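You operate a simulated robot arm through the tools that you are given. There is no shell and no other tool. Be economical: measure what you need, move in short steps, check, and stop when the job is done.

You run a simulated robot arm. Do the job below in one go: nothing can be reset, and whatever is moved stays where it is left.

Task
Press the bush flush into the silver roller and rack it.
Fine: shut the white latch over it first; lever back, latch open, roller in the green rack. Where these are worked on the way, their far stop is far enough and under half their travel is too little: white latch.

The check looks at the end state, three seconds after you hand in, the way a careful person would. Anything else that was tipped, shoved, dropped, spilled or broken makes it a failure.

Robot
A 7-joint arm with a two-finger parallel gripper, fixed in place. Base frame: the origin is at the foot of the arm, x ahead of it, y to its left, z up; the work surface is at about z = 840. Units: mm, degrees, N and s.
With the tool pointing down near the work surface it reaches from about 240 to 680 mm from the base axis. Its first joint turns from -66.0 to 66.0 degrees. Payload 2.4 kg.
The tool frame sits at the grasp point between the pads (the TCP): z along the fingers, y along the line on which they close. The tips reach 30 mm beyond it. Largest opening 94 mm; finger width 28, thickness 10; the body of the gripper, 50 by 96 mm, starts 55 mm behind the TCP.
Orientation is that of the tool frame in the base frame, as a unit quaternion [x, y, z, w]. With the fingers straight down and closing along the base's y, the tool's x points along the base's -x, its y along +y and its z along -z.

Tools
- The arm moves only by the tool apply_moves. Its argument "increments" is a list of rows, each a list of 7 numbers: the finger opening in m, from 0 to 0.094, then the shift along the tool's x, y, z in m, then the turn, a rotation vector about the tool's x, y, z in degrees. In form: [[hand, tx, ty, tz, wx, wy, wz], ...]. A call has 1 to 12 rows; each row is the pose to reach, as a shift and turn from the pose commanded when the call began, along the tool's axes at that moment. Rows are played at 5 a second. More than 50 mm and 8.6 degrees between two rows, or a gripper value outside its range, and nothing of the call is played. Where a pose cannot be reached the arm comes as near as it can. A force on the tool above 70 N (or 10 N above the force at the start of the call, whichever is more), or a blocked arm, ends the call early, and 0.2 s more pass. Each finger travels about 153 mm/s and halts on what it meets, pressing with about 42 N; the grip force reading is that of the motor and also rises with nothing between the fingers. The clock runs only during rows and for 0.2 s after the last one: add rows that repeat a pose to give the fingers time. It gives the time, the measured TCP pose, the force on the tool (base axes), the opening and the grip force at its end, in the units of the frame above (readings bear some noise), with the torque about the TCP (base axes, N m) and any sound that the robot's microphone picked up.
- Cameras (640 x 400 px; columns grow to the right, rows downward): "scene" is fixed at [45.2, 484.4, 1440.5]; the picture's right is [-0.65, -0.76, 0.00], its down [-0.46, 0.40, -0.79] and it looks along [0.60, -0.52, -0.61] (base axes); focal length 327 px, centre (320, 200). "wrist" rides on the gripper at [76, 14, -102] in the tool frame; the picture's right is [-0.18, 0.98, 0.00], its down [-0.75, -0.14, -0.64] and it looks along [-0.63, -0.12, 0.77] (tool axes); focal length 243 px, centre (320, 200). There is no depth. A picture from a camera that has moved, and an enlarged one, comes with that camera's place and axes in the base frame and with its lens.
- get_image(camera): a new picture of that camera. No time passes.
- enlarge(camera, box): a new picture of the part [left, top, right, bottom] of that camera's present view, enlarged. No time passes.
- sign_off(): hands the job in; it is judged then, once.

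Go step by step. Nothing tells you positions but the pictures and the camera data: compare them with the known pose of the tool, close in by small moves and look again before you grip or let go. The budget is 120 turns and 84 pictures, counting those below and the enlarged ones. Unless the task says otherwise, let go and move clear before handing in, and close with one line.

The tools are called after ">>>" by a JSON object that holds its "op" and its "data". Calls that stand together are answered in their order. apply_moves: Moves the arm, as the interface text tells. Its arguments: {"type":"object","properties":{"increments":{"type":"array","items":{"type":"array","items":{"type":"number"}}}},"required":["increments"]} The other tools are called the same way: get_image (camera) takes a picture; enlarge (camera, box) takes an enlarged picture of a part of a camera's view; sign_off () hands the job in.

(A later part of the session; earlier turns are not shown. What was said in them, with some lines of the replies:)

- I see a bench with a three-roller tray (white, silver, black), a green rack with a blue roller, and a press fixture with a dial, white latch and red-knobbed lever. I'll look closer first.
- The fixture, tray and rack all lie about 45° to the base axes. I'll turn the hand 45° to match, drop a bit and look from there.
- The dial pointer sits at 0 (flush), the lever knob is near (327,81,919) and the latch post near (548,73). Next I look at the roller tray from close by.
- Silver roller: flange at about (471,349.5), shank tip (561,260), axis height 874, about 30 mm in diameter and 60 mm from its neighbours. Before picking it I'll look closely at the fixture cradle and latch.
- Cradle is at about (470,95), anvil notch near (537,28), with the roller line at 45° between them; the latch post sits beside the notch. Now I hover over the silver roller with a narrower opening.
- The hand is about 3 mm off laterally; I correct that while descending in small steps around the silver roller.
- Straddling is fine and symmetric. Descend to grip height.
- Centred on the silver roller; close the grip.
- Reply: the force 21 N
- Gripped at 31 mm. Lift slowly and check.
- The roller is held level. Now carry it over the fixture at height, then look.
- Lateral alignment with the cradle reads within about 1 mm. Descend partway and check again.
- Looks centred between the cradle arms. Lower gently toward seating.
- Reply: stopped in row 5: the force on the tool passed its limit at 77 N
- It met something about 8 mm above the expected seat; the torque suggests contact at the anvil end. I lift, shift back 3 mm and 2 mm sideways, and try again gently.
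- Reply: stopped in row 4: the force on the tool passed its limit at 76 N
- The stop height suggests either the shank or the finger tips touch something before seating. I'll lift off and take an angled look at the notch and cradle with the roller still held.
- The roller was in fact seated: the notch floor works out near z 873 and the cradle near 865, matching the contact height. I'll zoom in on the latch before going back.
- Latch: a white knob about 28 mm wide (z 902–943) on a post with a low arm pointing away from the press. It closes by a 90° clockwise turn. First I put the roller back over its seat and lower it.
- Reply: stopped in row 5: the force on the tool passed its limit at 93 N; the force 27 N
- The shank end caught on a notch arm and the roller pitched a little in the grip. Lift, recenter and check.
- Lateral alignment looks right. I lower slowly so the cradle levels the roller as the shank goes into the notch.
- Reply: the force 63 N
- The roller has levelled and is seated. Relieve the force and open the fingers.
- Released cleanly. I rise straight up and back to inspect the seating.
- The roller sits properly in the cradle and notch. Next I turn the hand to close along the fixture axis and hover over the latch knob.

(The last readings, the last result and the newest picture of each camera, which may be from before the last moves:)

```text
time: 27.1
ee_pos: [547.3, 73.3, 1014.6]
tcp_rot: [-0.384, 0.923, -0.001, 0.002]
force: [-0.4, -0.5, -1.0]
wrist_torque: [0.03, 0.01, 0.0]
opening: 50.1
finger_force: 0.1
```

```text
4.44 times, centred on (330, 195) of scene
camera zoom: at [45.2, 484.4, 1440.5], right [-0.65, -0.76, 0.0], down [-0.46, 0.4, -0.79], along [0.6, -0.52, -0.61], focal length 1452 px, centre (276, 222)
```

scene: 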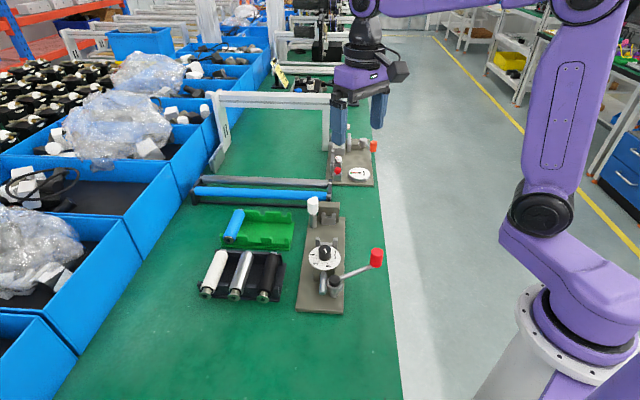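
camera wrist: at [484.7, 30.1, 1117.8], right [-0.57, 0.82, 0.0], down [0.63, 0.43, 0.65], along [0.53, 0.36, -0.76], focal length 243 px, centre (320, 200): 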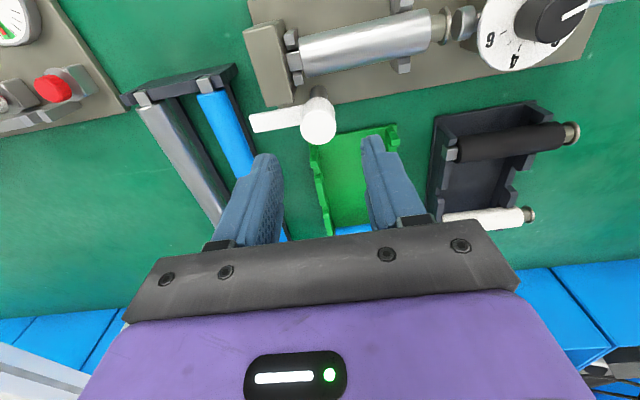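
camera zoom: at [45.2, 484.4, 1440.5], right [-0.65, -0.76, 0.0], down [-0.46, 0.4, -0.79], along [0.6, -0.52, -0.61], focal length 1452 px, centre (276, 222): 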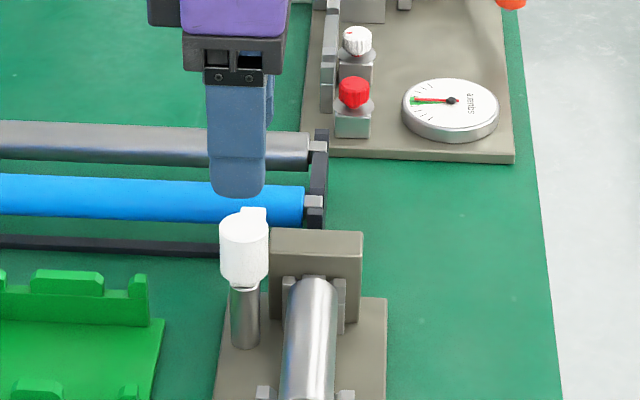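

The knob is directly below the grasp point; its arm points away from the press. Descend around the knob.

>>> {"op": "apply_moves", "data": {"increments": [[0.05, 0, 0, 0.02, 0, 0, 0], [0.05, 0, 0, 0.04, 0, 0, 0], [0.05, 0, 0, 0.055, 0, 0, 0], [0.05, 0, 0, 0.068, 0, 0, 0], [0.05, 0, 0, 0.068, 0, 0, 0]]}}

>>> {"op": "enlarge", "data": {"camera": "wrist", "box": [200, 60, 440, 230]}}

>>> {"op": "enlarge", "data": {"camera": "scene", "box": [290, 170, 370, 240]}}

```text
time: 28.3
ee_pos: [550.1, 72.7, 946.0]
tcp_rot: [-0.383, 0.924, -0.001, 0.003]
force: [-1.4, -0.5, 0.9]
wrist_torque: [-0.01, -0.01, 0.03]
opening: 50.2
finger_force: 0.0
```

```text
2.35 times, centred on (320, 145) of wrist
camera zoom: at [485.1, 30.4, 1049.9], right [-0.57, 0.82, 0.0], down [0.63, 0.43, 0.65], along [0.53, 0.36, -0.76], focal length 571 px, centre (320, 329)
```

zoom: 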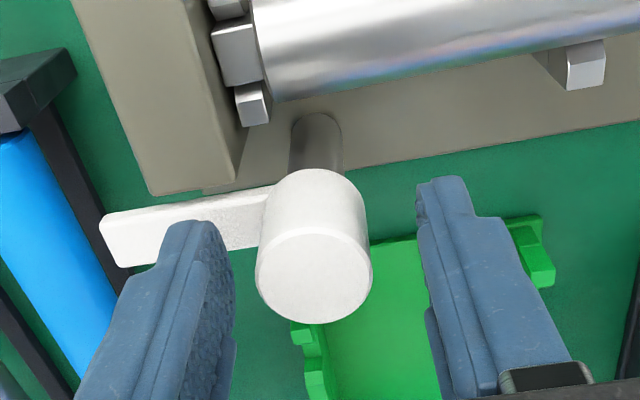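

```text
5.71 times, centred on (330, 205) of scene
camera zoom: at [45.2, 484.4, 1440.5], right [-0.65, -0.76, 0.0], down [-0.46, 0.4, -0.79], along [0.6, -0.52, -0.61], focal length 1866 px, centre (263, 171)
```

zoom: 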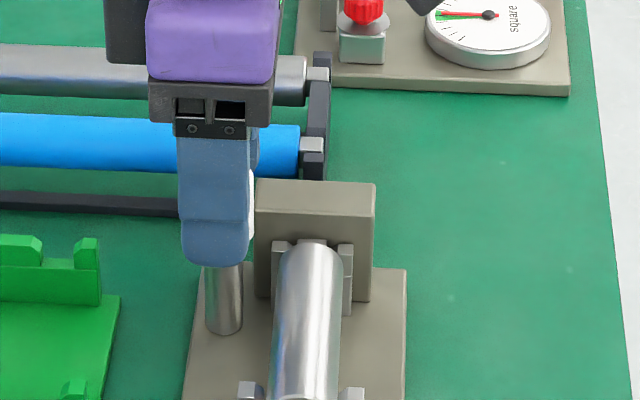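

>>> {"op": "apply_moves", "data": {"increments": [[0.05, 0.0025, 0, 0.0, 0, 0, 0], [0.04, 0.0025, 0, 0.002, 0, 0, 0], [0.03, 0.0025, 0, 0.002, 0, 0, 0], [0.02, 0.0025, 0, 0.002, 0, 0, 0], [0.02, 0.0025, 0, 0.002, 0, 0, 0]]}}

>>> {"op": "enlarge", "data": {"camera": "wrist", "box": [200, 60, 440, 230]}}

```text
time: 29.5
ee_pos: [547.9, 70.0, 945.6]
tcp_rot: [-0.382, 0.924, -0.001, 0.005]
force: [10.0, -7.8, -3.7]
wrist_torque: [0.8, -0.26, -0.03]
opening: 27.5
finger_force: 45.3
```

```text
2.35 times, centred on (320, 145) of wrist
camera zoom: at [483.7, 27.6, 1048.2], right [-0.56, 0.83, 0.0], down [0.63, 0.43, 0.65], along [0.54, 0.36, -0.76], focal length 571 px, centre (320, 329)
```

zoom: 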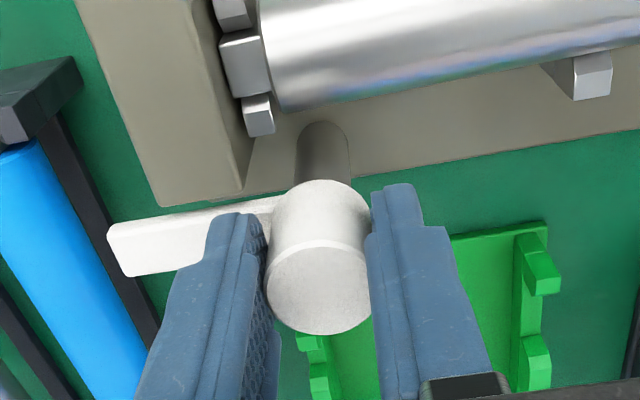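

Gripped the knob (27.5 mm). Turn it clockwise, first half.

>>> {"op": "apply_moves", "data": {"increments": [[0.02, 0, -0.001, 0, 0, 0, 4], [0.02, 0, -0.001, 0, 0, 0, 12], [0.02, 0, -0.001, 0, 0, 0, 20], [0.02, 0, -0.001, 0, 0, 0, 28], [0.02, 0, -0.001, 0, 0, 0, 36], [0.02, 0, -0.001, 0, 0, 0, 44], [0.02, 0, -0.001, 0, 0, 0, 44]]}}

>>> {"op": "enlarge", "data": {"camera": "scene", "box": [290, 170, 370, 240]}}

```text
time: 31.1
ee_pos: [548.1, 72.6, 944.8]
tcp_rot: [-0.008, 1.0, 0.001, 0.002]
force: [-2.3, 4.9, 17.4]
wrist_torque: [-0.47, 0.82, -0.01]
opening: 27.4
finger_force: 45.1
```

```text
5.71 times, centred on (330, 205) of scene
camera zoom: at [44.9, 484.6, 1440.5], right [-0.65, -0.76, 0.0], down [-0.46, 0.4, -0.79], along [0.6, -0.52, -0.61], focal length 1866 px, centre (263, 171)
```

zoom: 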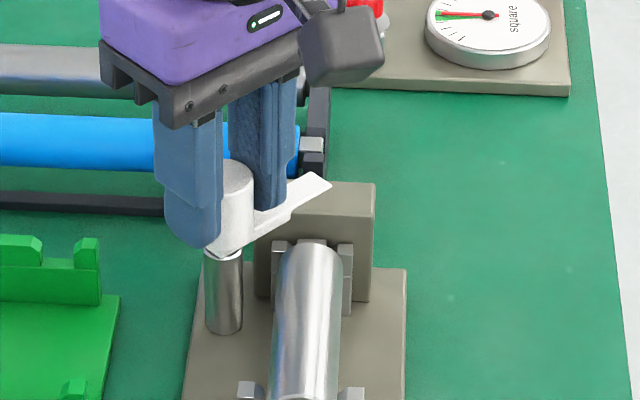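

The latch arm follows and has swung halfway. Continue to its stop.

>>> {"op": "apply_moves", "data": {"increments": [[0.02, 0, 0, 0, 0, 0, 8], [0.02, 0, 0, 0, 0, 0, 16], [0.02, 0, 0, 0, 0, 0, 24], [0.02, 0, 0, 0, 0, 0, 32], [0.02, 0, 0, 0, 0, 0, 40], [0.02, 0, 0, 0, 0, 0, 46], [0.02, 0, 0, 0, 0, 0, 50], [0.02, 0, 0, 0, 0, 0, 50]]}}

>>> {"op": "enlarge", "data": {"camera": "scene", "box": [290, 170, 370, 240]}}

```text
time: 32.9
ee_pos: [549.1, 74.6, 945.5]
tcp_rot: [0.412, 0.911, 0.004, 0.004]
force: [12.7, 23.5, 7.0]
wrist_torque: [-0.55, -0.29, 0.41]
opening: 27.5
finger_force: 44.7
```

```text
5.71 times, centred on (330, 205) of scene
camera zoom: at [45.4, 485.1, 1440.3], right [-0.65, -0.76, 0.0], down [-0.46, 0.4, -0.79], along [0.6, -0.52, -0.61], focal length 1866 px, centre (263, 171)
```

zoom: 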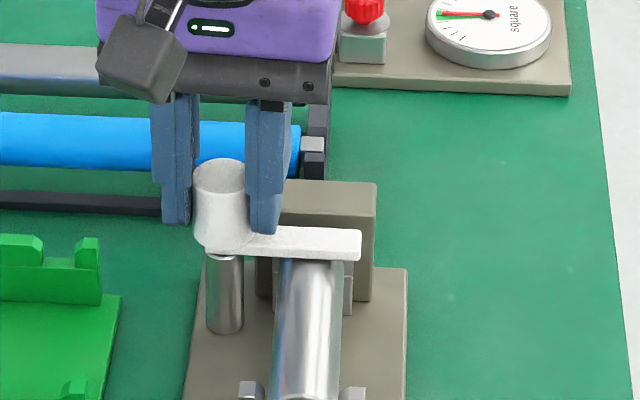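

The arm lies across the roller and torque indicates the stop. Release and rise.

>>> {"op": "apply_moves", "data": {"increments": [[0.03, 0, 0, 0, 0, 0, -3], [0.04, 0, 0, 0, 0, 0, -3], [0.05, 0, 0, 0, 0, 0, -3], [0.05, 0, 0, 0, 0, 0, -4], [0.05, 0, 0, -0.03, 0, 0, -4], [0.05, 0, 0, -0.075, 0, 0, -4], [0.05, 0, 0, -0.075, 0, 0, -4]]}}

>>> {"op": "enlarge", "data": {"camera": "scene", "box": [290, 170, 410, 300]}}

```text
time: 34.5
ee_pos: [547.2, 70.6, 1020.3]
tcp_rot: [0.382, 0.924, 0.001, 0.002]
force: [-0.3, -0.1, 0.0]
wrist_torque: [0.01, -0.02, 0.01]
opening: 49.9
finger_force: 0.0
```

```text
3.08 times, centred on (350, 235) of scene
camera zoom: at [45.2, 484.4, 1440.5], right [-0.65, -0.76, 0.0], down [-0.46, 0.4, -0.79], along [0.6, -0.52, -0.61], focal length 1005 px, centre (228, 92)
```

zoom: 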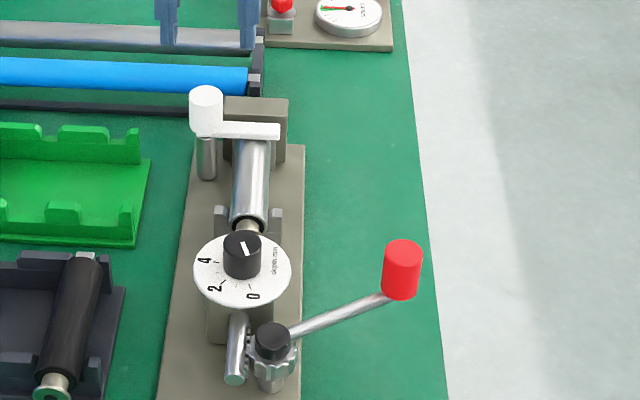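

Latch is shut across the roller. Next: move over to the red lever knob while turning the hand so the fingers straddle it along its sweep.

>>> {"op": "apply_moves", "data": {"increments": [[0.05, 0.0136, -0.0124, 0, 0, 0, -8.2], [0.05, 0.0271, -0.0248, 0, 0, 0, -16.4], [0.05, 0.0407, -0.0371, 0, 0, 0, -24.6], [0.05, 0.0542, -0.0495, 0, 0, 0, -32.8], [0.05, 0.0678, -0.0619, 0, 0, 0, -41], [0.05, 0.0813, -0.0743, 0, 0, 0, -49.2], [0.05, 0.0949, -0.0866, 0, 0, 0, -57.4], [0.05, 0.1084, -0.099, 0, 0, 0, -65.6], [0.05, 0.122, -0.1114, 0, 0, 0, -73.8], [0.05, 0.1355, -0.1238, 0, 0, 0, -82], [0.05, 0.1491, -0.1361, 0, 0, 0, -90.2], [0.05, 0.1626, -0.1485, 0, 0, 0, -98.4]]}}

>>> {"op": "apply_moves", "data": {"increments": [[0.045, 0, 0, 0, 0, 0, -7.5], [0.045, 0, 0, 0, 0, 0, -15], [0.045, 0, 0, 0, 0, 0, -21.6], [0.045, 0, 0, 0, 0, 0, -21.6]]}}

>>> {"op": "get_image", "data": {"camera": "wrist"}}

>>> {"op": "enlarge", "data": {"camera": "scene", "box": [300, 190, 440, 310]}}

```text
time: 37.1
ee_pos: [328.3, 80.9, 1019.3]
tcp_rot: [-0.451, 0.893, -0.001, 0.002]
force: [0.0, 0.0, 0.3]
wrist_torque: [0.01, 0.03, 0.05]
opening: 49.8
finger_force: 0.1
```

```text
time: 38.1
ee_pos: [327.7, 79.5, 1019.1]
tcp_rot: [-0.61, 0.793, -0.001, 0.002]
force: [-0.5, -0.1, -0.7]
wrist_torque: [0.02, 0.0, 0.01]
opening: 45.0
finger_force: 0.1
```

```text
33 pictures are left
camera wrist: at [294.2, 11.6, 1122.0], right [-0.9, 0.43, 0.0], down [0.33, 0.69, 0.64], along [0.28, 0.58, -0.76], focal length 243 px, centre (320, 200)
```

wrist: 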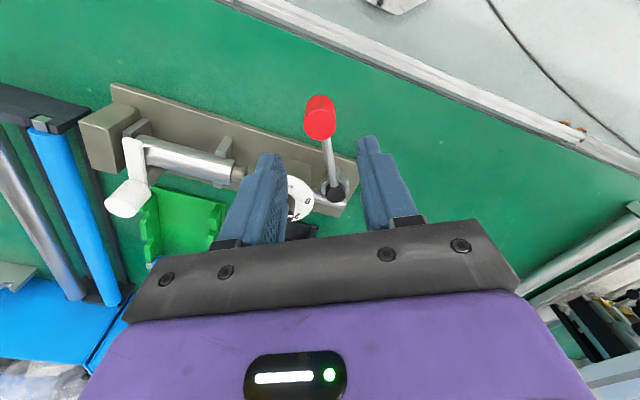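

```text
3.33 times, centred on (370, 250) of scene
camera zoom: at [45.2, 484.4, 1440.5], right [-0.65, -0.76, 0.0], down [-0.46, 0.4, -0.79], along [0.6, -0.52, -0.61], focal length 1089 px, centre (153, 33)
```

zoom: 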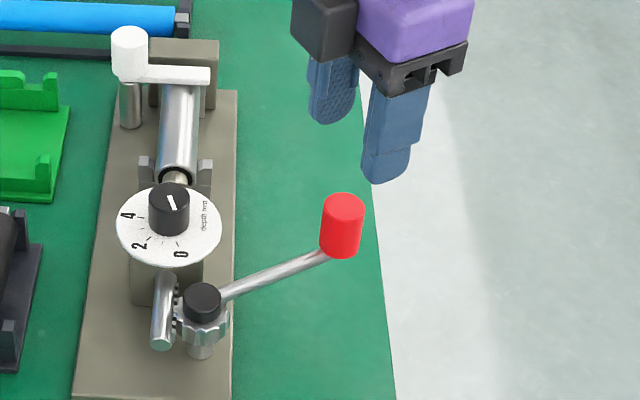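

The knob at about (329,81.5) is nearly under the hand, fingers on either side along its sweep. Descend around it.

>>> {"op": "apply_moves", "data": {"increments": [[0.045, -0.0023, -0.0007, 0.02, 0, 0, 0], [0.045, -0.0023, -0.0007, 0.04, 0, 0, 0], [0.045, -0.0023, -0.0007, 0.058, 0, 0, 0], [0.045, -0.0023, -0.0007, 0.074, 0, 0, 0], [0.045, -0.0023, -0.0007, 0.074, 0, 0, 0]]}}

>>> {"op": "enlarge", "data": {"camera": "wrist", "box": [200, 60, 440, 230]}}

>>> {"op": "enlarge", "data": {"camera": "scene", "box": [330, 200, 430, 290]}}

```text
time: 39.3
ee_pos: [329.1, 83.5, 944.8]
tcp_rot: [-0.609, 0.793, -0.002, 0.003]
force: [-0.9, 0.5, 0.7]
wrist_torque: [0.0, -0.02, -0.01]
opening: 44.9
finger_force: 0.0
```

```text
2.35 times, centred on (320, 145) of wrist
camera zoom: at [295.8, 13.8, 1048.2], right [-0.9, 0.43, 0.0], down [0.33, 0.69, 0.64], along [0.28, 0.58, -0.76], focal length 571 px, centre (320, 329)
```

zoom: 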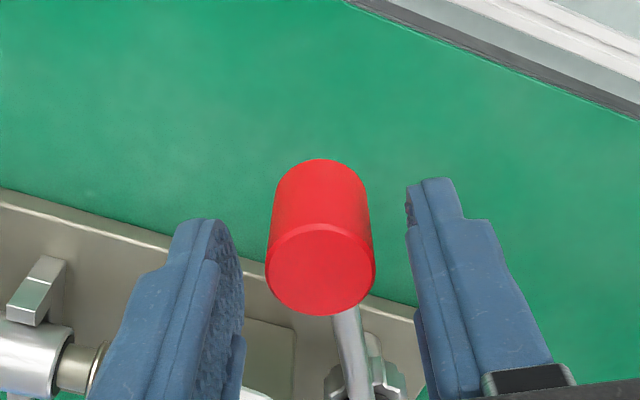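

```text
4.44 times, centred on (380, 245) of scene
camera zoom: at [45.2, 484.4, 1440.5], right [-0.65, -0.76, 0.0], down [-0.46, 0.4, -0.79], along [0.6, -0.52, -0.61], focal length 1452 px, centre (53, 0)
```

zoom: 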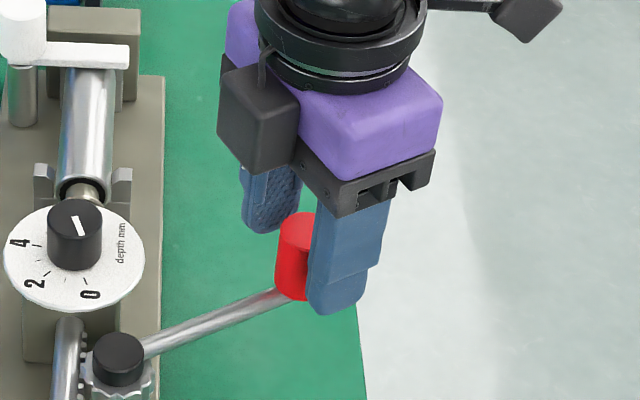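

Centred on the knob. I close to a loose straddle and begin sweeping the lever clockwise around its hub.

>>> {"op": "apply_moves", "data": {"increments": [[0.03, 0.003, 0, 0, 0, 0, 0], [0.03, 0.003, 0, 0, 0, 0, 0], [0.03, 0.002, 0.0141, 0, 0, 0, 8], [0.03, -0.001, 0.0278, 0, 0, 0, 16], [0.03, -0.0057, 0.0411, 0, 0, 0, 24], [0.03, -0.0123, 0.0535, 0, 0, 0, 32], [0.03, -0.0206, 0.0649, 0, 0, 0, 40], [0.03, -0.0206, 0.0649, 0, 0, 0, 40]]}}

>>> {"op": "enlarge", "data": {"camera": "scene", "box": [300, 200, 420, 310]}}

```text
time: 41.1
ee_pos: [271.7, 119.9, 945.1]
tcp_rot: [-0.301, 0.954, 0.001, 0.002]
force: [0.4, -1.2, 1.2]
wrist_torque: [0.0, -0.02, 0.04]
opening: 30.1
finger_force: 0.1
```

```text
3.64 times, centred on (360, 255) of scene
camera zoom: at [45.2, 484.4, 1440.5], right [-0.65, -0.76, 0.0], down [-0.46, 0.4, -0.79], along [0.6, -0.52, -0.61], focal length 1188 px, centre (174, 0)
```

zoom: 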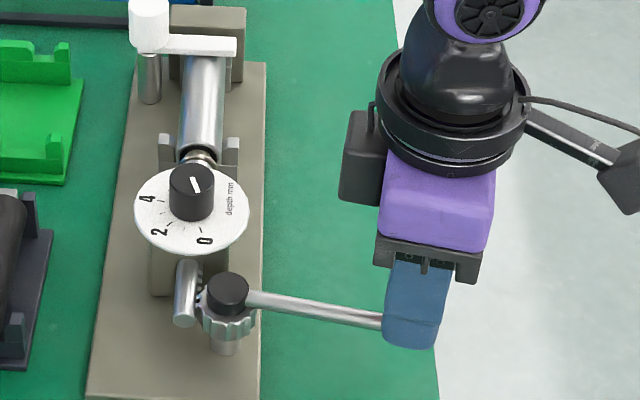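

The lever follows and the ram advances. Continue the sweep.

>>> {"op": "apply_moves", "data": {"increments": [[0.03, -0.001, 0.0141, 0, 0, 0, 8], [0.03, -0.0039, 0.0278, 0, 0, 0, 16], [0.03, -0.0087, 0.0411, 0, 0, 0, 24], [0.03, -0.0153, 0.0535, 0, 0, 0, 32], [0.03, -0.0236, 0.0649, 0, 0, 0, 40], [0.03, -0.0236, 0.0649, 0, 0, 0, 40]]}}

>>> {"op": "enlarge", "data": {"camera": "scene", "box": [300, 200, 420, 310]}}

```text
time: 42.5
ee_pos: [251.5, 176.1, 943.2]
tcp_rot: [0.048, 0.999, -0.01, -0.004]
force: [20.6, -59.6, -6.9]
wrist_torque: [-0.05, -0.11, 0.62]
opening: 62.3
finger_force: 28.2
```

```text
3.64 times, centred on (360, 255) of scene
camera zoom: at [45.9, 482.8, 1441.1], right [-0.65, -0.76, 0.0], down [-0.46, 0.4, -0.79], along [0.6, -0.52, -0.61], focal length 1188 px, centre (174, 0)
```

zoom: 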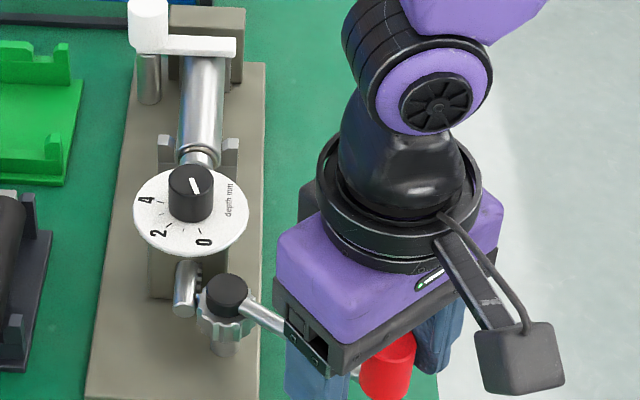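

The load pushed the finger back at about 60 N. I'll check how far the bush has gone.

>>> {"op": "enlarge", "data": {"camera": "scene", "box": [315, 225, 355, 260]}}

>>> {"op": "get_image", "data": {"camera": "wrist"}}

```text
11.43 times, centred on (335, 242) of scene
camera zoom: at [45.9, 482.8, 1441.1], right [-0.65, -0.76, 0.0], down [-0.46, 0.4, -0.79], along [0.6, -0.52, -0.61], focal length 3733 px, centre (149, -286)
```

zoom: 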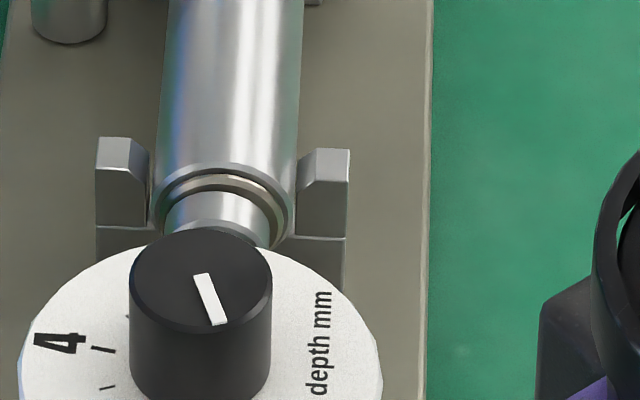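

```text
26 pictures are left
camera wrist: at [178.5, 200.0, 1046.2], right [0.28, 0.96, -0.02], down [0.74, -0.2, 0.64], along [0.61, -0.19, -0.77], focal length 243 px, centre (320, 200)
```

wrist: 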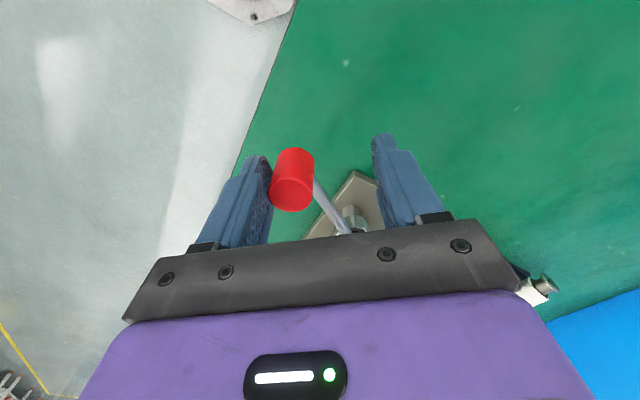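

The flange looks almost seated. To be sure it's at its stop, I open the fingers to their mechanical limit for a rigid push and press the knob further.

>>> {"op": "apply_moves", "data": {"increments": [[0.08, 0.002, 0.0, 0, 0, 0, -6], [0.094, 0.006, 0.002, 0, 0, 0, -12], [0.094, 0.009, 0.006, 0, 0, 0, -17], [0.094, 0.0105, 0.009, 0, 0, 0, -17], [0.094, 0.0115, 0.0115, 0, 0, 0, -17], [0.094, 0.0125, 0.0144, 0, 0, 0, -17], [0.094, 0.0125, 0.0144, 0, 0, 0, -17]]}}

>>> {"op": "enlarge", "data": {"camera": "scene", "box": [315, 225, 355, 260]}}

```text
time: 43.7
ee_pos: [242.6, 187.7, 944.1]
tcp_rot: [-0.101, 0.995, -0.012, -0.004]
force: [8.1, -14.5, 1.5]
wrist_torque: [-0.07, 0.05, 0.09]
opening: 94.0
finger_force: 0.3
stopped in row 6: the force on the tool passed its limit at 77 N (the readings are from after the stop); the commanded pose is now the measured one
```

```text
11.43 times, centred on (335, 242) of scene
camera zoom: at [45.4, 484.1, 1440.7], right [-0.65, -0.76, 0.0], down [-0.46, 0.4, -0.79], along [0.6, -0.52, -0.61], focal length 3733 px, centre (149, -286)
```

zoom: 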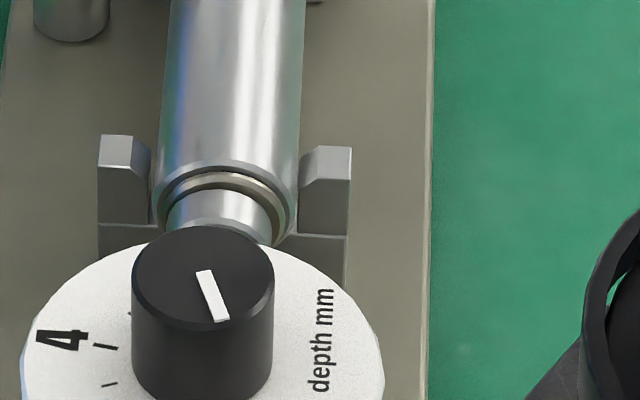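

Nothing moved further at 77 N, so the press is on its stop and the bush is flush. Now I re-straddle the knob and bring the lever back.

>>> {"op": "apply_moves", "data": {"increments": [[0.094, -0.001, -0.012, 0, 0, 0, 0], [0.08, -0.002, -0.024, 0, 0, 0, 0], [0.06, -0.003, -0.034, 0, 0, 0, 0], [0.03, -0.003, -0.034, 0, 0, 0, 0], [0.03, -0.003, -0.034, 0, 0, 0, 0], [0.03, -0.004, -0.0481, 0, 0, 0, -8], [0.03, -0.0069, -0.0618, 0, 0, 0, -16], [0.03, -0.0117, -0.0751, 0, 0, 0, -24], [0.03, -0.0183, -0.0875, 0, 0, 0, -32], [0.03, -0.0266, -0.0989, 0, 0, 0, -40], [0.03, -0.0266, -0.0989, 0, 0, 0, -40]]}}

>>> {"op": "enlarge", "data": {"camera": "scene", "box": [300, 200, 420, 310]}}

```text
time: 46.1
ee_pos: [289.8, 98.4, 944.6]
tcp_rot: [-0.437, 0.9, -0.008, -0.006]
force: [-0.2, -0.1, 0.7]
wrist_torque: [-0.02, 0.01, -0.01]
opening: 30.1
finger_force: 0.0
```

```text
3.64 times, centred on (360, 255) of scene
camera zoom: at [45.2, 484.4, 1440.5], right [-0.65, -0.76, 0.0], down [-0.46, 0.4, -0.79], along [0.6, -0.52, -0.61], focal length 1188 px, centre (174, 0)
```

zoom: 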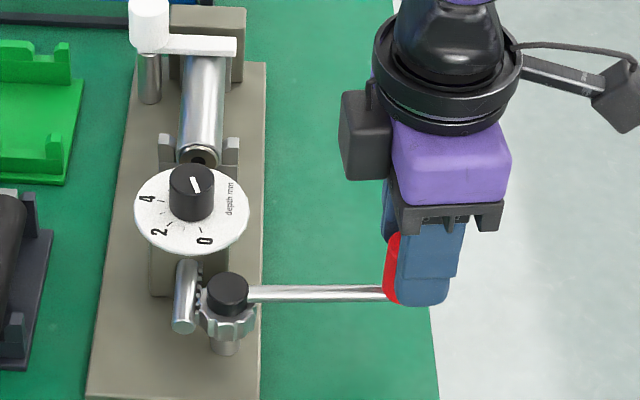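

The lever is coming back and the bush looks flush. Finish the return to the start.

>>> {"op": "apply_moves", "data": {"increments": [[0.03, -0.001, -0.0141, 0, 0, 0, -8], [0.03, -0.0039, -0.0278, 0, 0, 0, -16], [0.03, -0.0087, -0.0411, 0, 0, 0, -24], [0.03, -0.0105, -0.0445, 0, 0, 0, -26], [0.03, -0.0105, -0.0445, 0, 0, 0, -26]]}}

>>> {"op": "enlarge", "data": {"camera": "scene", "box": [300, 200, 420, 310]}}

```text
time: 47.3
ee_pos: [331.3, 79.6, 944.7]
tcp_rot: [-0.628, 0.778, -0.006, -0.008]
force: [-2.7, 0.0, -0.6]
wrist_torque: [0.03, 0.04, -0.02]
opening: 31.7
finger_force: 0.9
```

```text
3.64 times, centred on (360, 255) of scene
camera zoom: at [45.2, 484.5, 1440.5], right [-0.65, -0.76, 0.0], down [-0.46, 0.4, -0.79], along [0.6, -0.52, -0.61], focal length 1188 px, centre (174, 0)
```

zoom: 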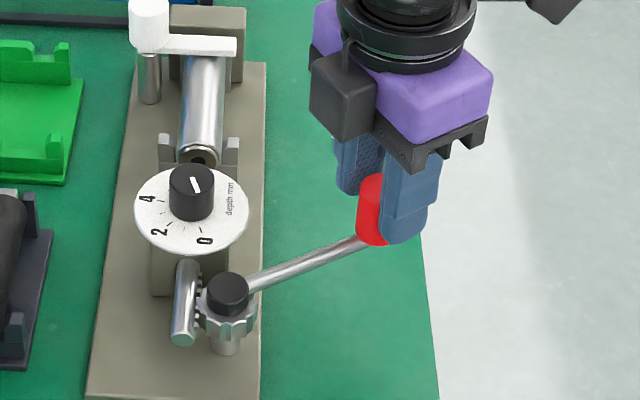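

The lever is back at its stop. Release, rise, and travel to the latch while turning the hand.

>>> {"op": "apply_moves", "data": {"increments": [[0.04, 0, 0.001, 0, 0, 0, 0], [0.05, 0, 0.001, 0, 0, 0, 0], [0.05, 0, 0.001, -0.03, 0, 0, 0], [0.05, 0, 0.001, -0.075, 0, 0, 0], [0.05, 0, 0.001, -0.075, 0, 0, 0]]}}

>>> {"op": "apply_moves", "data": {"increments": [[0.05, -0.0032, -0.0177, 0, 0, 0, 8.2], [0.05, -0.0063, -0.0355, 0, 0, 0, 16.4], [0.05, -0.0095, -0.0532, 0, 0, 0, 24.6], [0.05, -0.0126, -0.0709, 0, 0, 0, 32.8], [0.05, -0.0158, -0.0887, 0, 0, 0, 41], [0.05, -0.0189, -0.1064, 0, 0, 0, 49.2], [0.05, -0.022, -0.1241, 0, 0, 0, 57.4], [0.05, -0.0252, -0.1419, 0, 0, 0, 65.6], [0.05, -0.0284, -0.1596, 0, 0, 0, 73.8], [0.05, -0.0315, -0.1773, 0, 0, 0, 82], [0.05, -0.0347, -0.1951, 0, 0, 0, 90], [0.05, -0.0378, -0.2128, 0, 0, 0, 94]]}}

>>> {"op": "get_image", "data": {"camera": "wrist"}}

>>> {"op": "get_image", "data": {"camera": "scene"}}

```text
time: 48.5
ee_pos: [330.9, 80.3, 1020.7]
tcp_rot: [-0.627, 0.779, -0.006, -0.007]
force: [0.0, -0.6, -0.1]
wrist_torque: [-0.02, -0.02, 0.0]
opening: 50.0
finger_force: 0.1
```

```text
time: 51.1
ee_pos: [545.0, 73.9, 1019.4]
tcp_rot: [0.142, 0.99, -0.01, -0.001]
force: [0.4, 0.0, 0.7]
wrist_torque: [-0.01, -0.01, -0.01]
opening: 49.9
finger_force: 0.1
```

```text
22 pictures are left
camera wrist: at [477.8, 110.9, 1121.9], right [0.45, 0.89, -0.02], down [0.69, -0.34, 0.65], along [0.57, -0.31, -0.76], focal length 243 px, centre (320, 200)
```

wrist: 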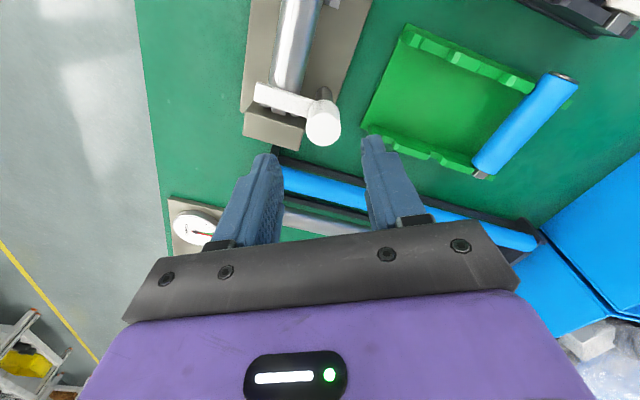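

```text
21 pictures are left
```

scene: 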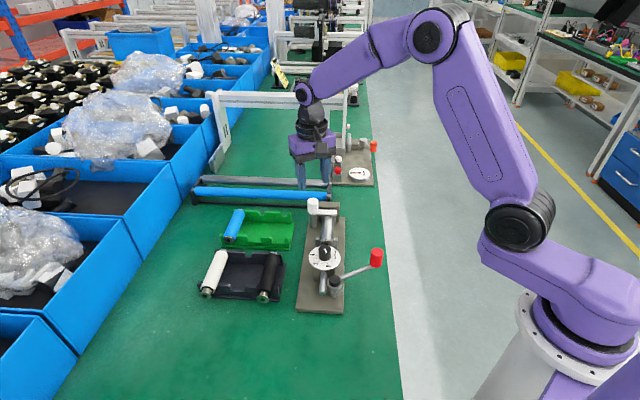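

Over the latch again. Small centring and tilt fix, descend and grip the knob.

>>> {"op": "apply_moves", "data": {"increments": [[0.05, -0.0033, -0.001, 0.0, -1.15, 0, 0], [0.05, -0.0033, -0.001, 0.025, -1.15, 0, 0], [0.05, -0.0033, -0.001, 0.05, -1.15, 0, 0], [0.05, -0.0033, -0.001, 0.065, -1.15, 0, 0], [0.05, -0.0033, -0.001, 0.074, -1.15, 0, 0], [0.05, -0.0033, -0.001, 0.074, -1.15, 0, 0]]}}

>>> {"op": "enlarge", "data": {"camera": "wrist", "box": [200, 60, 440, 230]}}

```text
time: 52.5
ee_pos: [547.5, 69.8, 944.5]
tcp_rot: [0.142, 0.99, 0.001, 0.002]
force: [0.0, 0.5, 1.1]
wrist_torque: [0.02, -0.03, -0.01]
opening: 50.0
finger_force: 0.0
```

```text
2.35 times, centred on (320, 145) of wrist
camera zoom: at [479.3, 105.4, 1048.3], right [0.45, 0.89, 0.0], down [0.68, -0.35, 0.64], along [0.57, -0.29, -0.77], focal length 571 px, centre (320, 329)
```

zoom: 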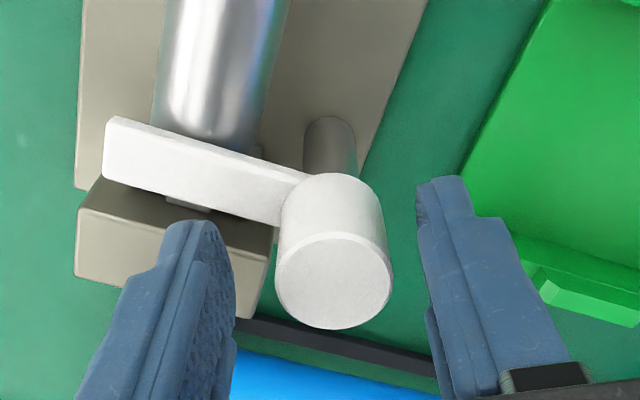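

>>> {"op": "apply_moves", "data": {"increments": [[0.045, 0.0, 0.003, 0, 0, 0, 0], [0.03, 0.0, 0.003, 0, 0, 0, 0], [0.02, 0.0, 0.003, 0, 0, 0, 0], [0.02, 0.0, 0.003, 0, 0, 0, 0], [0.02, 0.0, 0.003, 0, 0, 0, -8], [0.02, 0.0, 0.003, 0, 0, 0, -16], [0.02, 0.0, 0.003, 0, 0, 0, -24], [0.02, 0.0, 0.003, 0, 0, 0, -32], [0.02, 0.0, 0.003, 0, 0, 0, -40], [0.02, 0.0, 0.003, 0, 0, 0, -40]]}}

>>> {"op": "apply_moves", "data": {"increments": [[0.02, 0, 0, 0, 0, 0, -8], [0.02, 0, 0, 0, 0, 0, -16], [0.02, 0, 0, 0, 0, 0, -24], [0.02, 0, 0, 0, 0, 0, -32], [0.02, 0, 0, 0, 0, 0, -40], [0.02, 0, 0, 0, 0, 0, -48], [0.02, 0, 0, 0, 0, 0, -53], [0.02, 0, 0, 0, 0, 0, -53]]}}

>>> {"op": "enlarge", "data": {"camera": "scene", "box": [290, 170, 370, 250]}}

```text
time: 54.7
ee_pos: [548.6, 71.1, 945.2]
tcp_rot: [-0.207, 0.978, 0.0, 0.0]
force: [2.2, -3.8, -2.0]
wrist_torque: [0.4, -0.22, 0.05]
opening: 27.6
finger_force: 44.3
```

```text
time: 56.5
ee_pos: [550.4, 71.4, 945.3]
tcp_rot: [-0.621, 0.784, 0.0, 0.002]
force: [10.7, -9.4, -2.2]
wrist_torque: [0.35, 0.25, -0.45]
opening: 27.8
finger_force: 45.0
```

```text
5.00 times, centred on (330, 210) of scene
camera zoom: at [45.6, 484.2, 1440.6], right [-0.65, -0.76, 0.0], down [-0.46, 0.4, -0.79], along [0.6, -0.52, -0.61], focal length 1633 px, centre (270, 150)
```

zoom: 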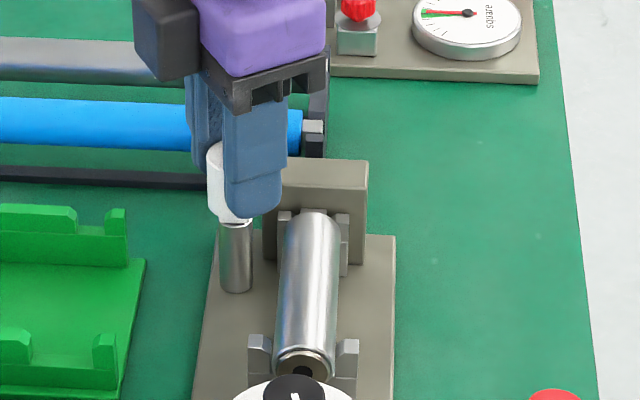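

Latch is open at its stop. Release, rise, and turn back toward the roller direction.

>>> {"op": "apply_moves", "data": {"increments": [[0.03, 0, 0, 0, 0, 0, 3], [0.04, 0, 0, 0, 0, 0, 4], [0.05, 0, 0, 0, 0, 0, 4], [0.05, 0, 0, 0, 0, 0, 4], [0.05, 0, 0, -0.03, 0, 0, 4], [0.05, 0, 0, -0.075, 0, 0, 4], [0.05, 0, 0, -0.075, 0, 0, 4]]}}

>>> {"op": "apply_moves", "data": {"increments": [[0.05, 0, 0, -0.01, 0, 0, 8.2], [0.05, 0, 0, -0.02, 0, 0, 16.4], [0.05, 0, 0, -0.02, 0, 0, 24.6], [0.05, 0, 0, -0.02, 0, 0, 32.8], [0.05, 0, 0, -0.02, 0, 0, 41], [0.05, 0, 0, -0.02, 0, 0, 49.2], [0.05, 0, 0, -0.02, 0, 0, 57.4], [0.05, 0, 0, -0.02, 0, 0, 65.6], [0.05, 0, 0, -0.02, 0, 0, 73.8], [0.05, 0, 0, -0.02, 0, 0, 82], [0.05, 0, 0, -0.02, 0, 0, 90], [0.05, 0, 0, -0.02, 0, 0, 98]]}}

```text
time: 58.1
ee_pos: [549.0, 72.6, 1023.0]
tcp_rot: [-0.593, 0.805, 0.0, 0.001]
force: [0.5, -0.4, -0.1]
wrist_torque: [0.02, -0.01, 0.01]
opening: 50.3
finger_force: 0.0
```

```text
time: 60.7
ee_pos: [549.4, 71.7, 1040.4]
tcp_rot: [0.221, 0.975, 0.001, 0.001]
force: [-0.5, -0.6, 0.5]
wrist_torque: [-0.01, -0.03, 0.02]
opening: 50.0
finger_force: 0.0
```

>>> {"op": "apply_moves", "data": {"increments": [[0.05, 0.02, 0.024, 0.0, 0, 0, 6.5], [0.05, 0.04, 0.048, 0.0, 0, 0, 13], [0.05, 0.06, 0.072, 0.015, 0, 0, 19.5], [0.05, 0.0762, 0.0914, 0.03, 0, 0, 19.5], [0.05, 0.0762, 0.0914, 0.03, 0, 0, 19.5]]}}

>>> {"op": "get_image", "data": {"camera": "wrist"}}

>>> {"op": "enlarge", "data": {"camera": "wrist", "box": [230, 60, 430, 230]}}

>>> {"op": "enlarge", "data": {"camera": "scene", "box": [215, 200, 365, 290]}}

```text
time: 61.9
ee_pos: [518.3, 187.6, 1010.2]
tcp_rot: [0.381, 0.925, 0.001, 0.0]
force: [0.3, -0.6, 0.2]
wrist_torque: [-0.02, 0.02, -0.01]
opening: 50.2
finger_force: 0.0
```

```text
18 pictures are left
camera wrist: at [475.0, 252.1, 1113.8], right [0.82, 0.57, 0.0], down [0.43, -0.63, 0.64], along [0.37, -0.53, -0.77], focal length 243 px, centre (320, 200)
```

wrist: 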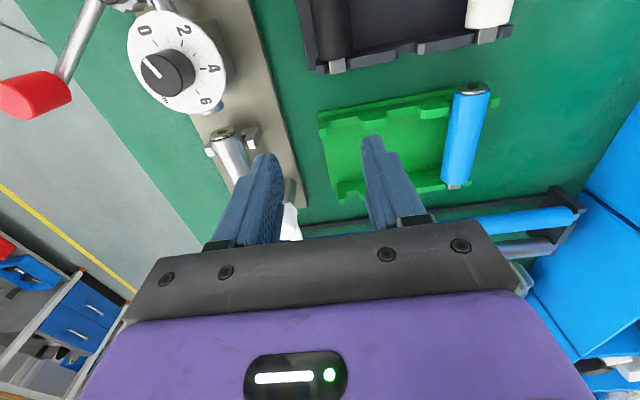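

```text
2.35 times, centred on (330, 145) of wrist
camera zoom: at [475.0, 252.1, 1113.8], right [0.82, 0.57, 0.0], down [0.43, -0.63, 0.64], along [0.37, -0.53, -0.77], focal length 571 px, centre (296, 329)
```

zoom: 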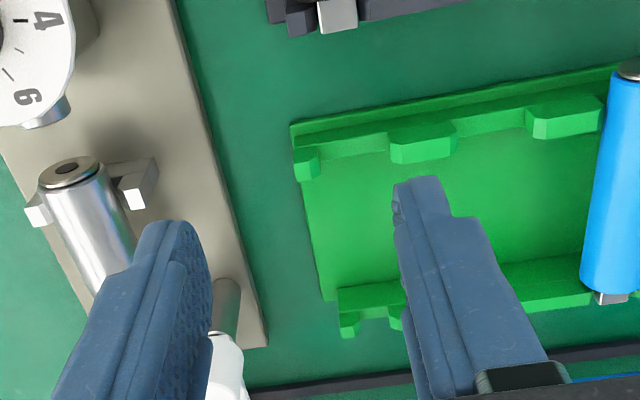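

```text
4.27 times, centred on (290, 245) of scene
camera zoom: at [45.2, 484.4, 1440.5], right [-0.65, -0.76, 0.0], down [-0.46, 0.4, -0.79], along [0.6, -0.52, -0.61], focal length 1394 px, centre (448, 8)
```

zoom: 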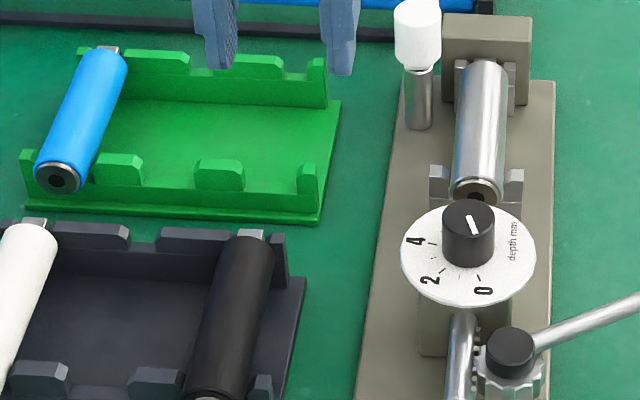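

The bush is flush. The free rack slot on the press side is at roughly w≈518.5 (in the rotated frame), with the front face of the blue roller at the same longitudinal position as the silver one. Now over the roller to pick it up.

>>> {"op": "apply_moves", "data": {"increments": [[0.05, -0.015, -0.0246, 0.0, 0, 0, 0], [0.05, -0.03, -0.0492, 0.0, 0, 0, 0], [0.05, -0.045, -0.0738, 0.0, 0, 0, 0], [0.05, -0.0602, -0.0985, 0.0, 0, 0, 0], [0.05, -0.0602, -0.0985, 0.03, 0, 0, 0], [0.05, -0.0602, -0.0985, 0.06, 0, 0, 0], [0.05, -0.0602, -0.0985, 0.075, 0, 0, 0], [0.05, -0.0602, -0.0985, 0.075, 0, 0, 0]]}}

>>> {"op": "enlarge", "data": {"camera": "wrist", "box": [200, 40, 440, 230]}}

```text
time: 63.7
ee_pos: [494.0, 76.3, 934.7]
tcp_rot: [0.381, 0.925, 0.001, 0.001]
force: [0.2, 0.0, -0.6]
wrist_torque: [0.02, -0.04, 0.02]
opening: 50.0
finger_force: 0.2
```

```text
2.11 times, centred on (320, 135) of wrist
camera zoom: at [449.4, 140.7, 1038.5], right [0.82, 0.57, 0.0], down [0.43, -0.63, 0.64], along [0.37, -0.53, -0.77], focal length 511 px, centre (320, 337)
```

zoom: 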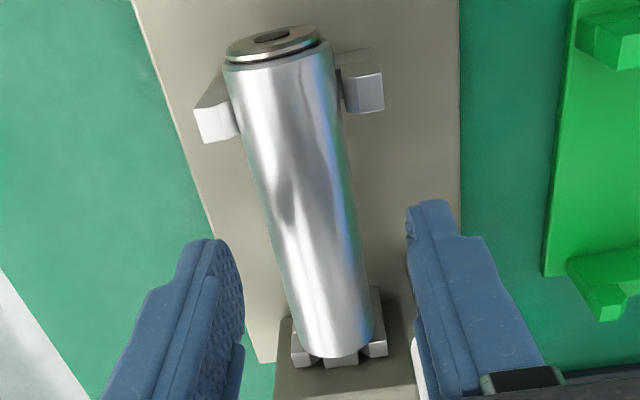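

>>> {"op": "enlarge", "data": {"camera": "wrist", "box": [270, 40, 350, 90]}}

>>> {"op": "enlarge", "data": {"camera": "scene", "box": [318, 232, 346, 254]}}

```text
8.00 times, centred on (310, 65) of wrist
camera zoom: at [449.4, 140.7, 1038.5], right [0.82, 0.57, 0.0], down [0.43, -0.63, 0.64], along [0.37, -0.53, -0.77], focal length 1941 px, centre (400, 1280)
```

zoom: 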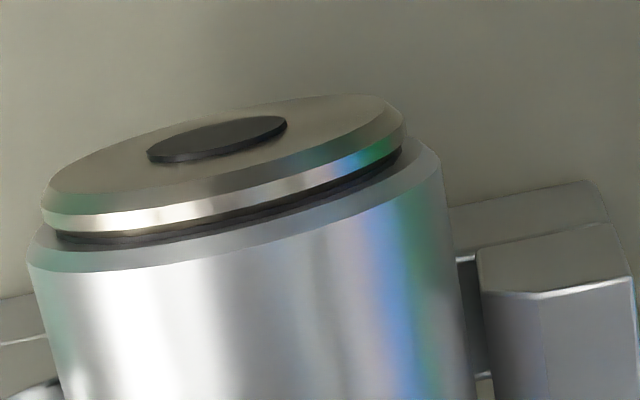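

```text
16.00 times, centred on (332, 243) of scene
camera zoom: at [45.2, 484.4, 1440.5], right [-0.65, -0.76, 0.0], down [-0.46, 0.4, -0.79], along [0.6, -0.52, -0.61], focal length 5226 px, centre (128, -488)
```

zoom: 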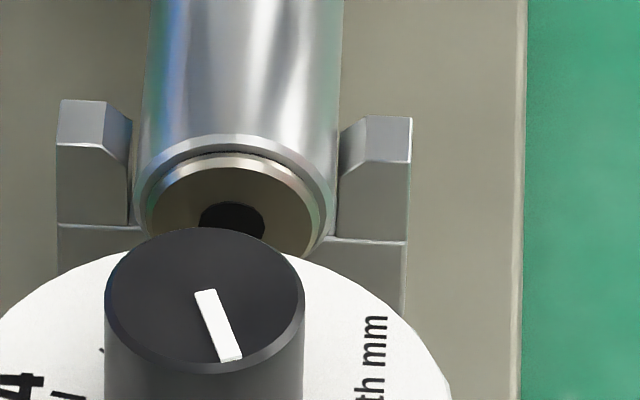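

>>> {"op": "enlarge", "data": {"camera": "scene", "box": [216, 222, 244, 246]}}

```text
16.00 times, centred on (230, 234) of scene
camera zoom: at [45.2, 484.4, 1440.5], right [-0.65, -0.76, 0.0], down [-0.46, 0.4, -0.79], along [0.6, -0.52, -0.61], focal length 5226 px, centre (1760, -344)
```

zoom: 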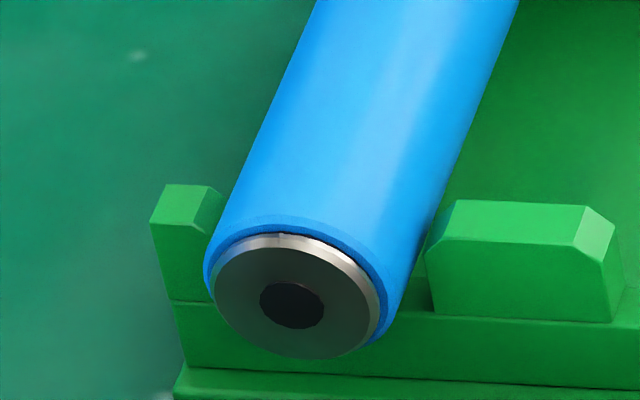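

The silver roller's end now looks just like the finished blue one. Descend and grip it.

>>> {"op": "apply_moves", "data": {"increments": [[0.05, 0, -0.0005, 0.015, 0, 0, 0], [0.05, 0, -0.0005, 0.03, 0, 0, 0], [0.05, 0, -0.0005, 0.042, 0, 0, 0], [0.04, 0, -0.0005, 0.042, 0, 0, 0], [0.03, 0, -0.0005, 0.042, 0, 0, 0], [0.015, 0, -0.0005, 0.042, 0, 0, 0], [0.015, 0, -0.0005, 0.042, 0, 0, 0]]}}

```text
time: 65.3
ee_pos: [492.2, 75.8, 893.2]
tcp_rot: [0.38, 0.925, 0.0, 0.001]
force: [-5.4, -2.1, 12.3]
wrist_torque: [-0.02, 0.03, -0.32]
opening: 29.6
finger_force: 42.2
```

Gripped with low side force. Lift straight up.

>>> {"op": "apply_moves", "data": {"increments": [[0.01, 0, 0, -0.005, 0, 0, 0], [0.01, 0, 0, -0.02, 0, 0, 0], [0.01, 0, 0, -0.05, 0, 0, 0], [0.01, 0, 0, -0.08, 0, 0, 0], [0.01, 0, 0, -0.08, 0, 0, 0]]}}

>>> {"op": "enlarge", "data": {"camera": "scene", "box": [270, 170, 370, 260]}}

```text
time: 66.5
ee_pos: [493.0, 74.4, 973.6]
tcp_rot: [0.382, 0.924, 0.001, 0.001]
force: [0.2, 0.2, -2.0]
wrist_torque: [0.01, -0.02, -0.04]
opening: 28.6
finger_force: 42.4
```

```text
4.44 times, centred on (320, 215) of scene
camera zoom: at [45.3, 484.4, 1440.5], right [-0.65, -0.76, 0.0], down [-0.46, 0.4, -0.79], along [0.6, -0.52, -0.61], focal length 1452 px, centre (320, 133)
```

zoom: 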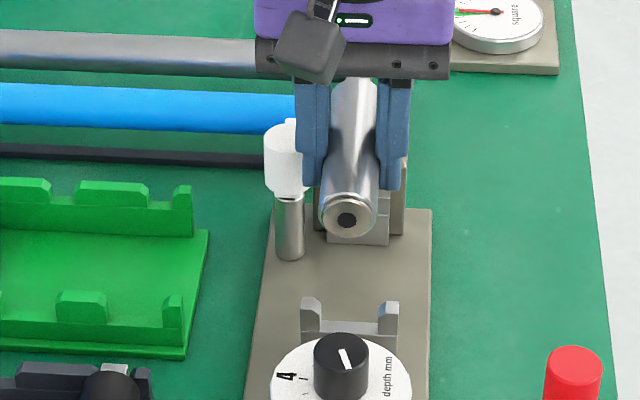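

Level and secure. Rise a little more to clear the latch, then move sideways over the free rack slot.

>>> {"op": "apply_moves", "data": {"increments": [[0.01, 0, 0, -0.03, 0, 0, 0], [0.01, 0, 0.025, -0.03, 0, 0, 0], [0.01, 0, 0.05, -0.03, 0, 0, 0], [0.01, 0, 0.075, -0.03, 0, 0, 0], [0.01, 0, 0.1, -0.03, 0, 0, 0], [0.01, 0, 0.1185, -0.03, 0, 0, 0], [0.01, 0, 0.1185, 0.0, 0, 0, 0], [0.01, 0, 0.1185, 0.03, 0, 0, 0], [0.01, 0, 0.1185, 0.05, 0, 0, 0], [0.01, 0, 0.1185, 0.05, 0, 0, 0]]}}

>>> {"op": "enlarge", "data": {"camera": "scene", "box": [215, 180, 325, 270]}}

>>> {"op": "enlarge", "data": {"camera": "wrist", "box": [200, 20, 440, 200]}}

```text
time: 68.7
ee_pos: [575.0, 158.5, 923.5]
tcp_rot: [0.381, 0.924, 0.001, 0.0]
force: [0.2, 0.7, -2.3]
wrist_torque: [-0.04, 0.0, -0.02]
opening: 28.9
finger_force: 42.2
```

```text
4.44 times, centred on (270, 225) of scene
camera zoom: at [45.3, 484.4, 1440.5], right [-0.65, -0.76, 0.0], down [-0.46, 0.4, -0.79], along [0.6, -0.52, -0.61], focal length 1452 px, centre (542, 89)
```

zoom: 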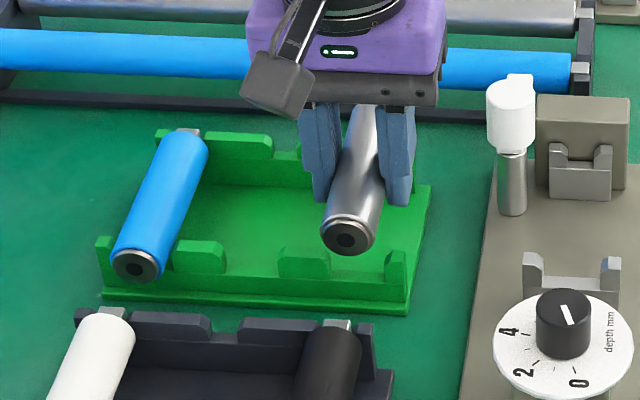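

```text
2.22 times, centred on (320, 110) of wrist
camera zoom: at [531.4, 223.6, 1027.0], right [0.82, 0.57, 0.0], down [0.43, -0.63, 0.64], along [0.37, -0.53, -0.77], focal length 539 px, centre (320, 400)
```

zoom: 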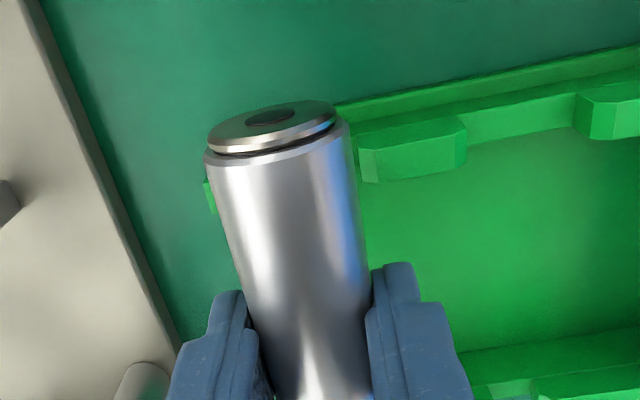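

Alignment over the slot looks right (measured w 518.7). Lower gently into the rack.

>>> {"op": "apply_moves", "data": {"increments": [[0.01, 0, 0, 0.012, 0, 0, 0], [0.01, 0, 0, 0.024, 0, 0, 0], [0.01, 0, 0, 0.029, 0, 0, 0], [0.01, 0, 0, 0.033, 0, 0, 0], [0.01, 0, 0, 0.036, 0, 0, 0], [0.01, 0, 0, 0.038, 0, 0, 0], [0.01, 0, 0, 0.038, 0, 0, 0]]}}

>>> {"op": "enlarge", "data": {"camera": "scene", "box": [215, 180, 325, 270]}}

```text
time: 70.3
ee_pos: [577.7, 159.3, 887.9]
tcp_rot: [0.382, 0.924, 0.003, 0.003]
force: [-7.3, -1.2, 31.0]
wrist_torque: [0.0, 0.05, -0.1]
opening: 29.2
finger_force: 42.0
```

```text
4.44 times, centred on (270, 225) of scene
camera zoom: at [44.5, 484.2, 1440.6], right [-0.65, -0.76, 0.0], down [-0.46, 0.4, -0.79], along [0.6, -0.52, -0.61], focal length 1452 px, centre (542, 89)
```

zoom: 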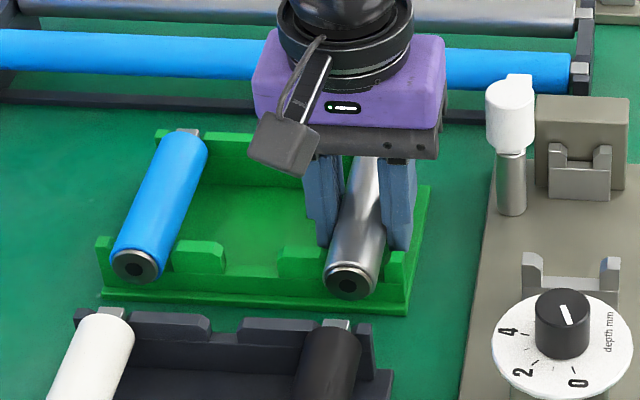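

Contact with balanced torque: it's seated in the slot. Relieve and release.

>>> {"op": "apply_moves", "data": {"increments": [[0.01, 0, 0, -0.002, 0, 0, 0], [0.034, 0, 0, -0.002, 0, 0, 0], [0.042, 0, 0, -0.002, 0, 0, 0], [0.05, 0, 0, -0.002, 0, 0, 0], [0.05, 0, 0, -0.002, 0, 0, 0], [0.05, 0, 0, -0.03, 0, 0, 0], [0.05, 0, 0, -0.07, 0, 0, 0], [0.05, 0, 0, -0.11, 0, 0, 0], [0.05, 0, 0, -0.15, 0, 0, 0], [0.05, 0, 0, -0.15, 0, 0, 0]]}}

>>> {"op": "enlarge", "data": {"camera": "scene", "box": [190, 190, 390, 310]}}

>>> {"op": "enlarge", "data": {"camera": "wrist", "box": [220, 60, 420, 220]}}

```text
time: 72.5
ee_pos: [575.7, 157.8, 1035.3]
tcp_rot: [0.381, 0.925, 0.001, 0.001]
force: [0.5, 0.0, -0.3]
wrist_torque: [0.0, 0.01, 0.01]
opening: 50.2
finger_force: 0.0
```

```text
3.20 times, centred on (290, 250) of scene
camera zoom: at [45.2, 484.4, 1440.5], right [-0.65, -0.76, 0.0], down [-0.46, 0.4, -0.79], along [0.6, -0.52, -0.61], focal length 1045 px, centre (416, 40)
```

zoom: 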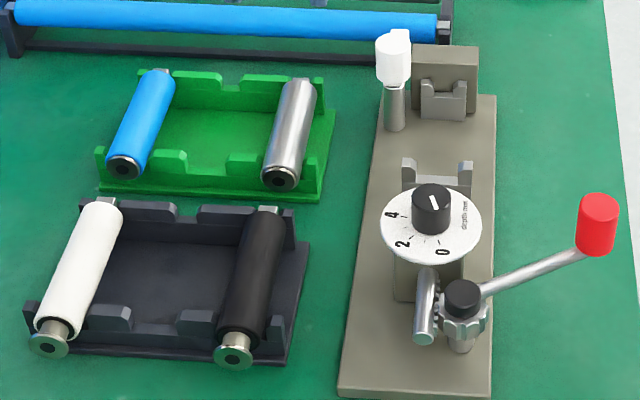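

```text
2.50 times, centred on (320, 140) of wrist
camera zoom: at [532.1, 221.8, 1138.7], right [0.82, 0.57, 0.0], down [0.43, -0.63, 0.64], along [0.37, -0.53, -0.77], focal length 606 px, centre (320, 350)
```

zoom: 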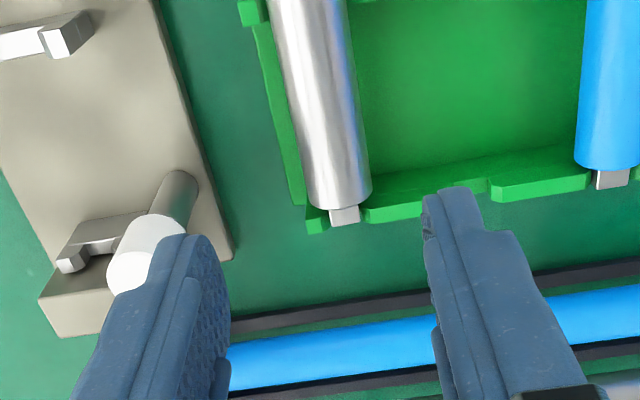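

The silver roller sits in the green rack with its bush flush. The lever is back, the latch is open, and the hand is clear.

>>> {"op": "sign_off", "data": {}}

```text
The job is handed in.
```

The bush is pressed flush into the silver roller, with the white latch shut over it during the press. The lever is back, the latch is open, and the roller is in the green rack.
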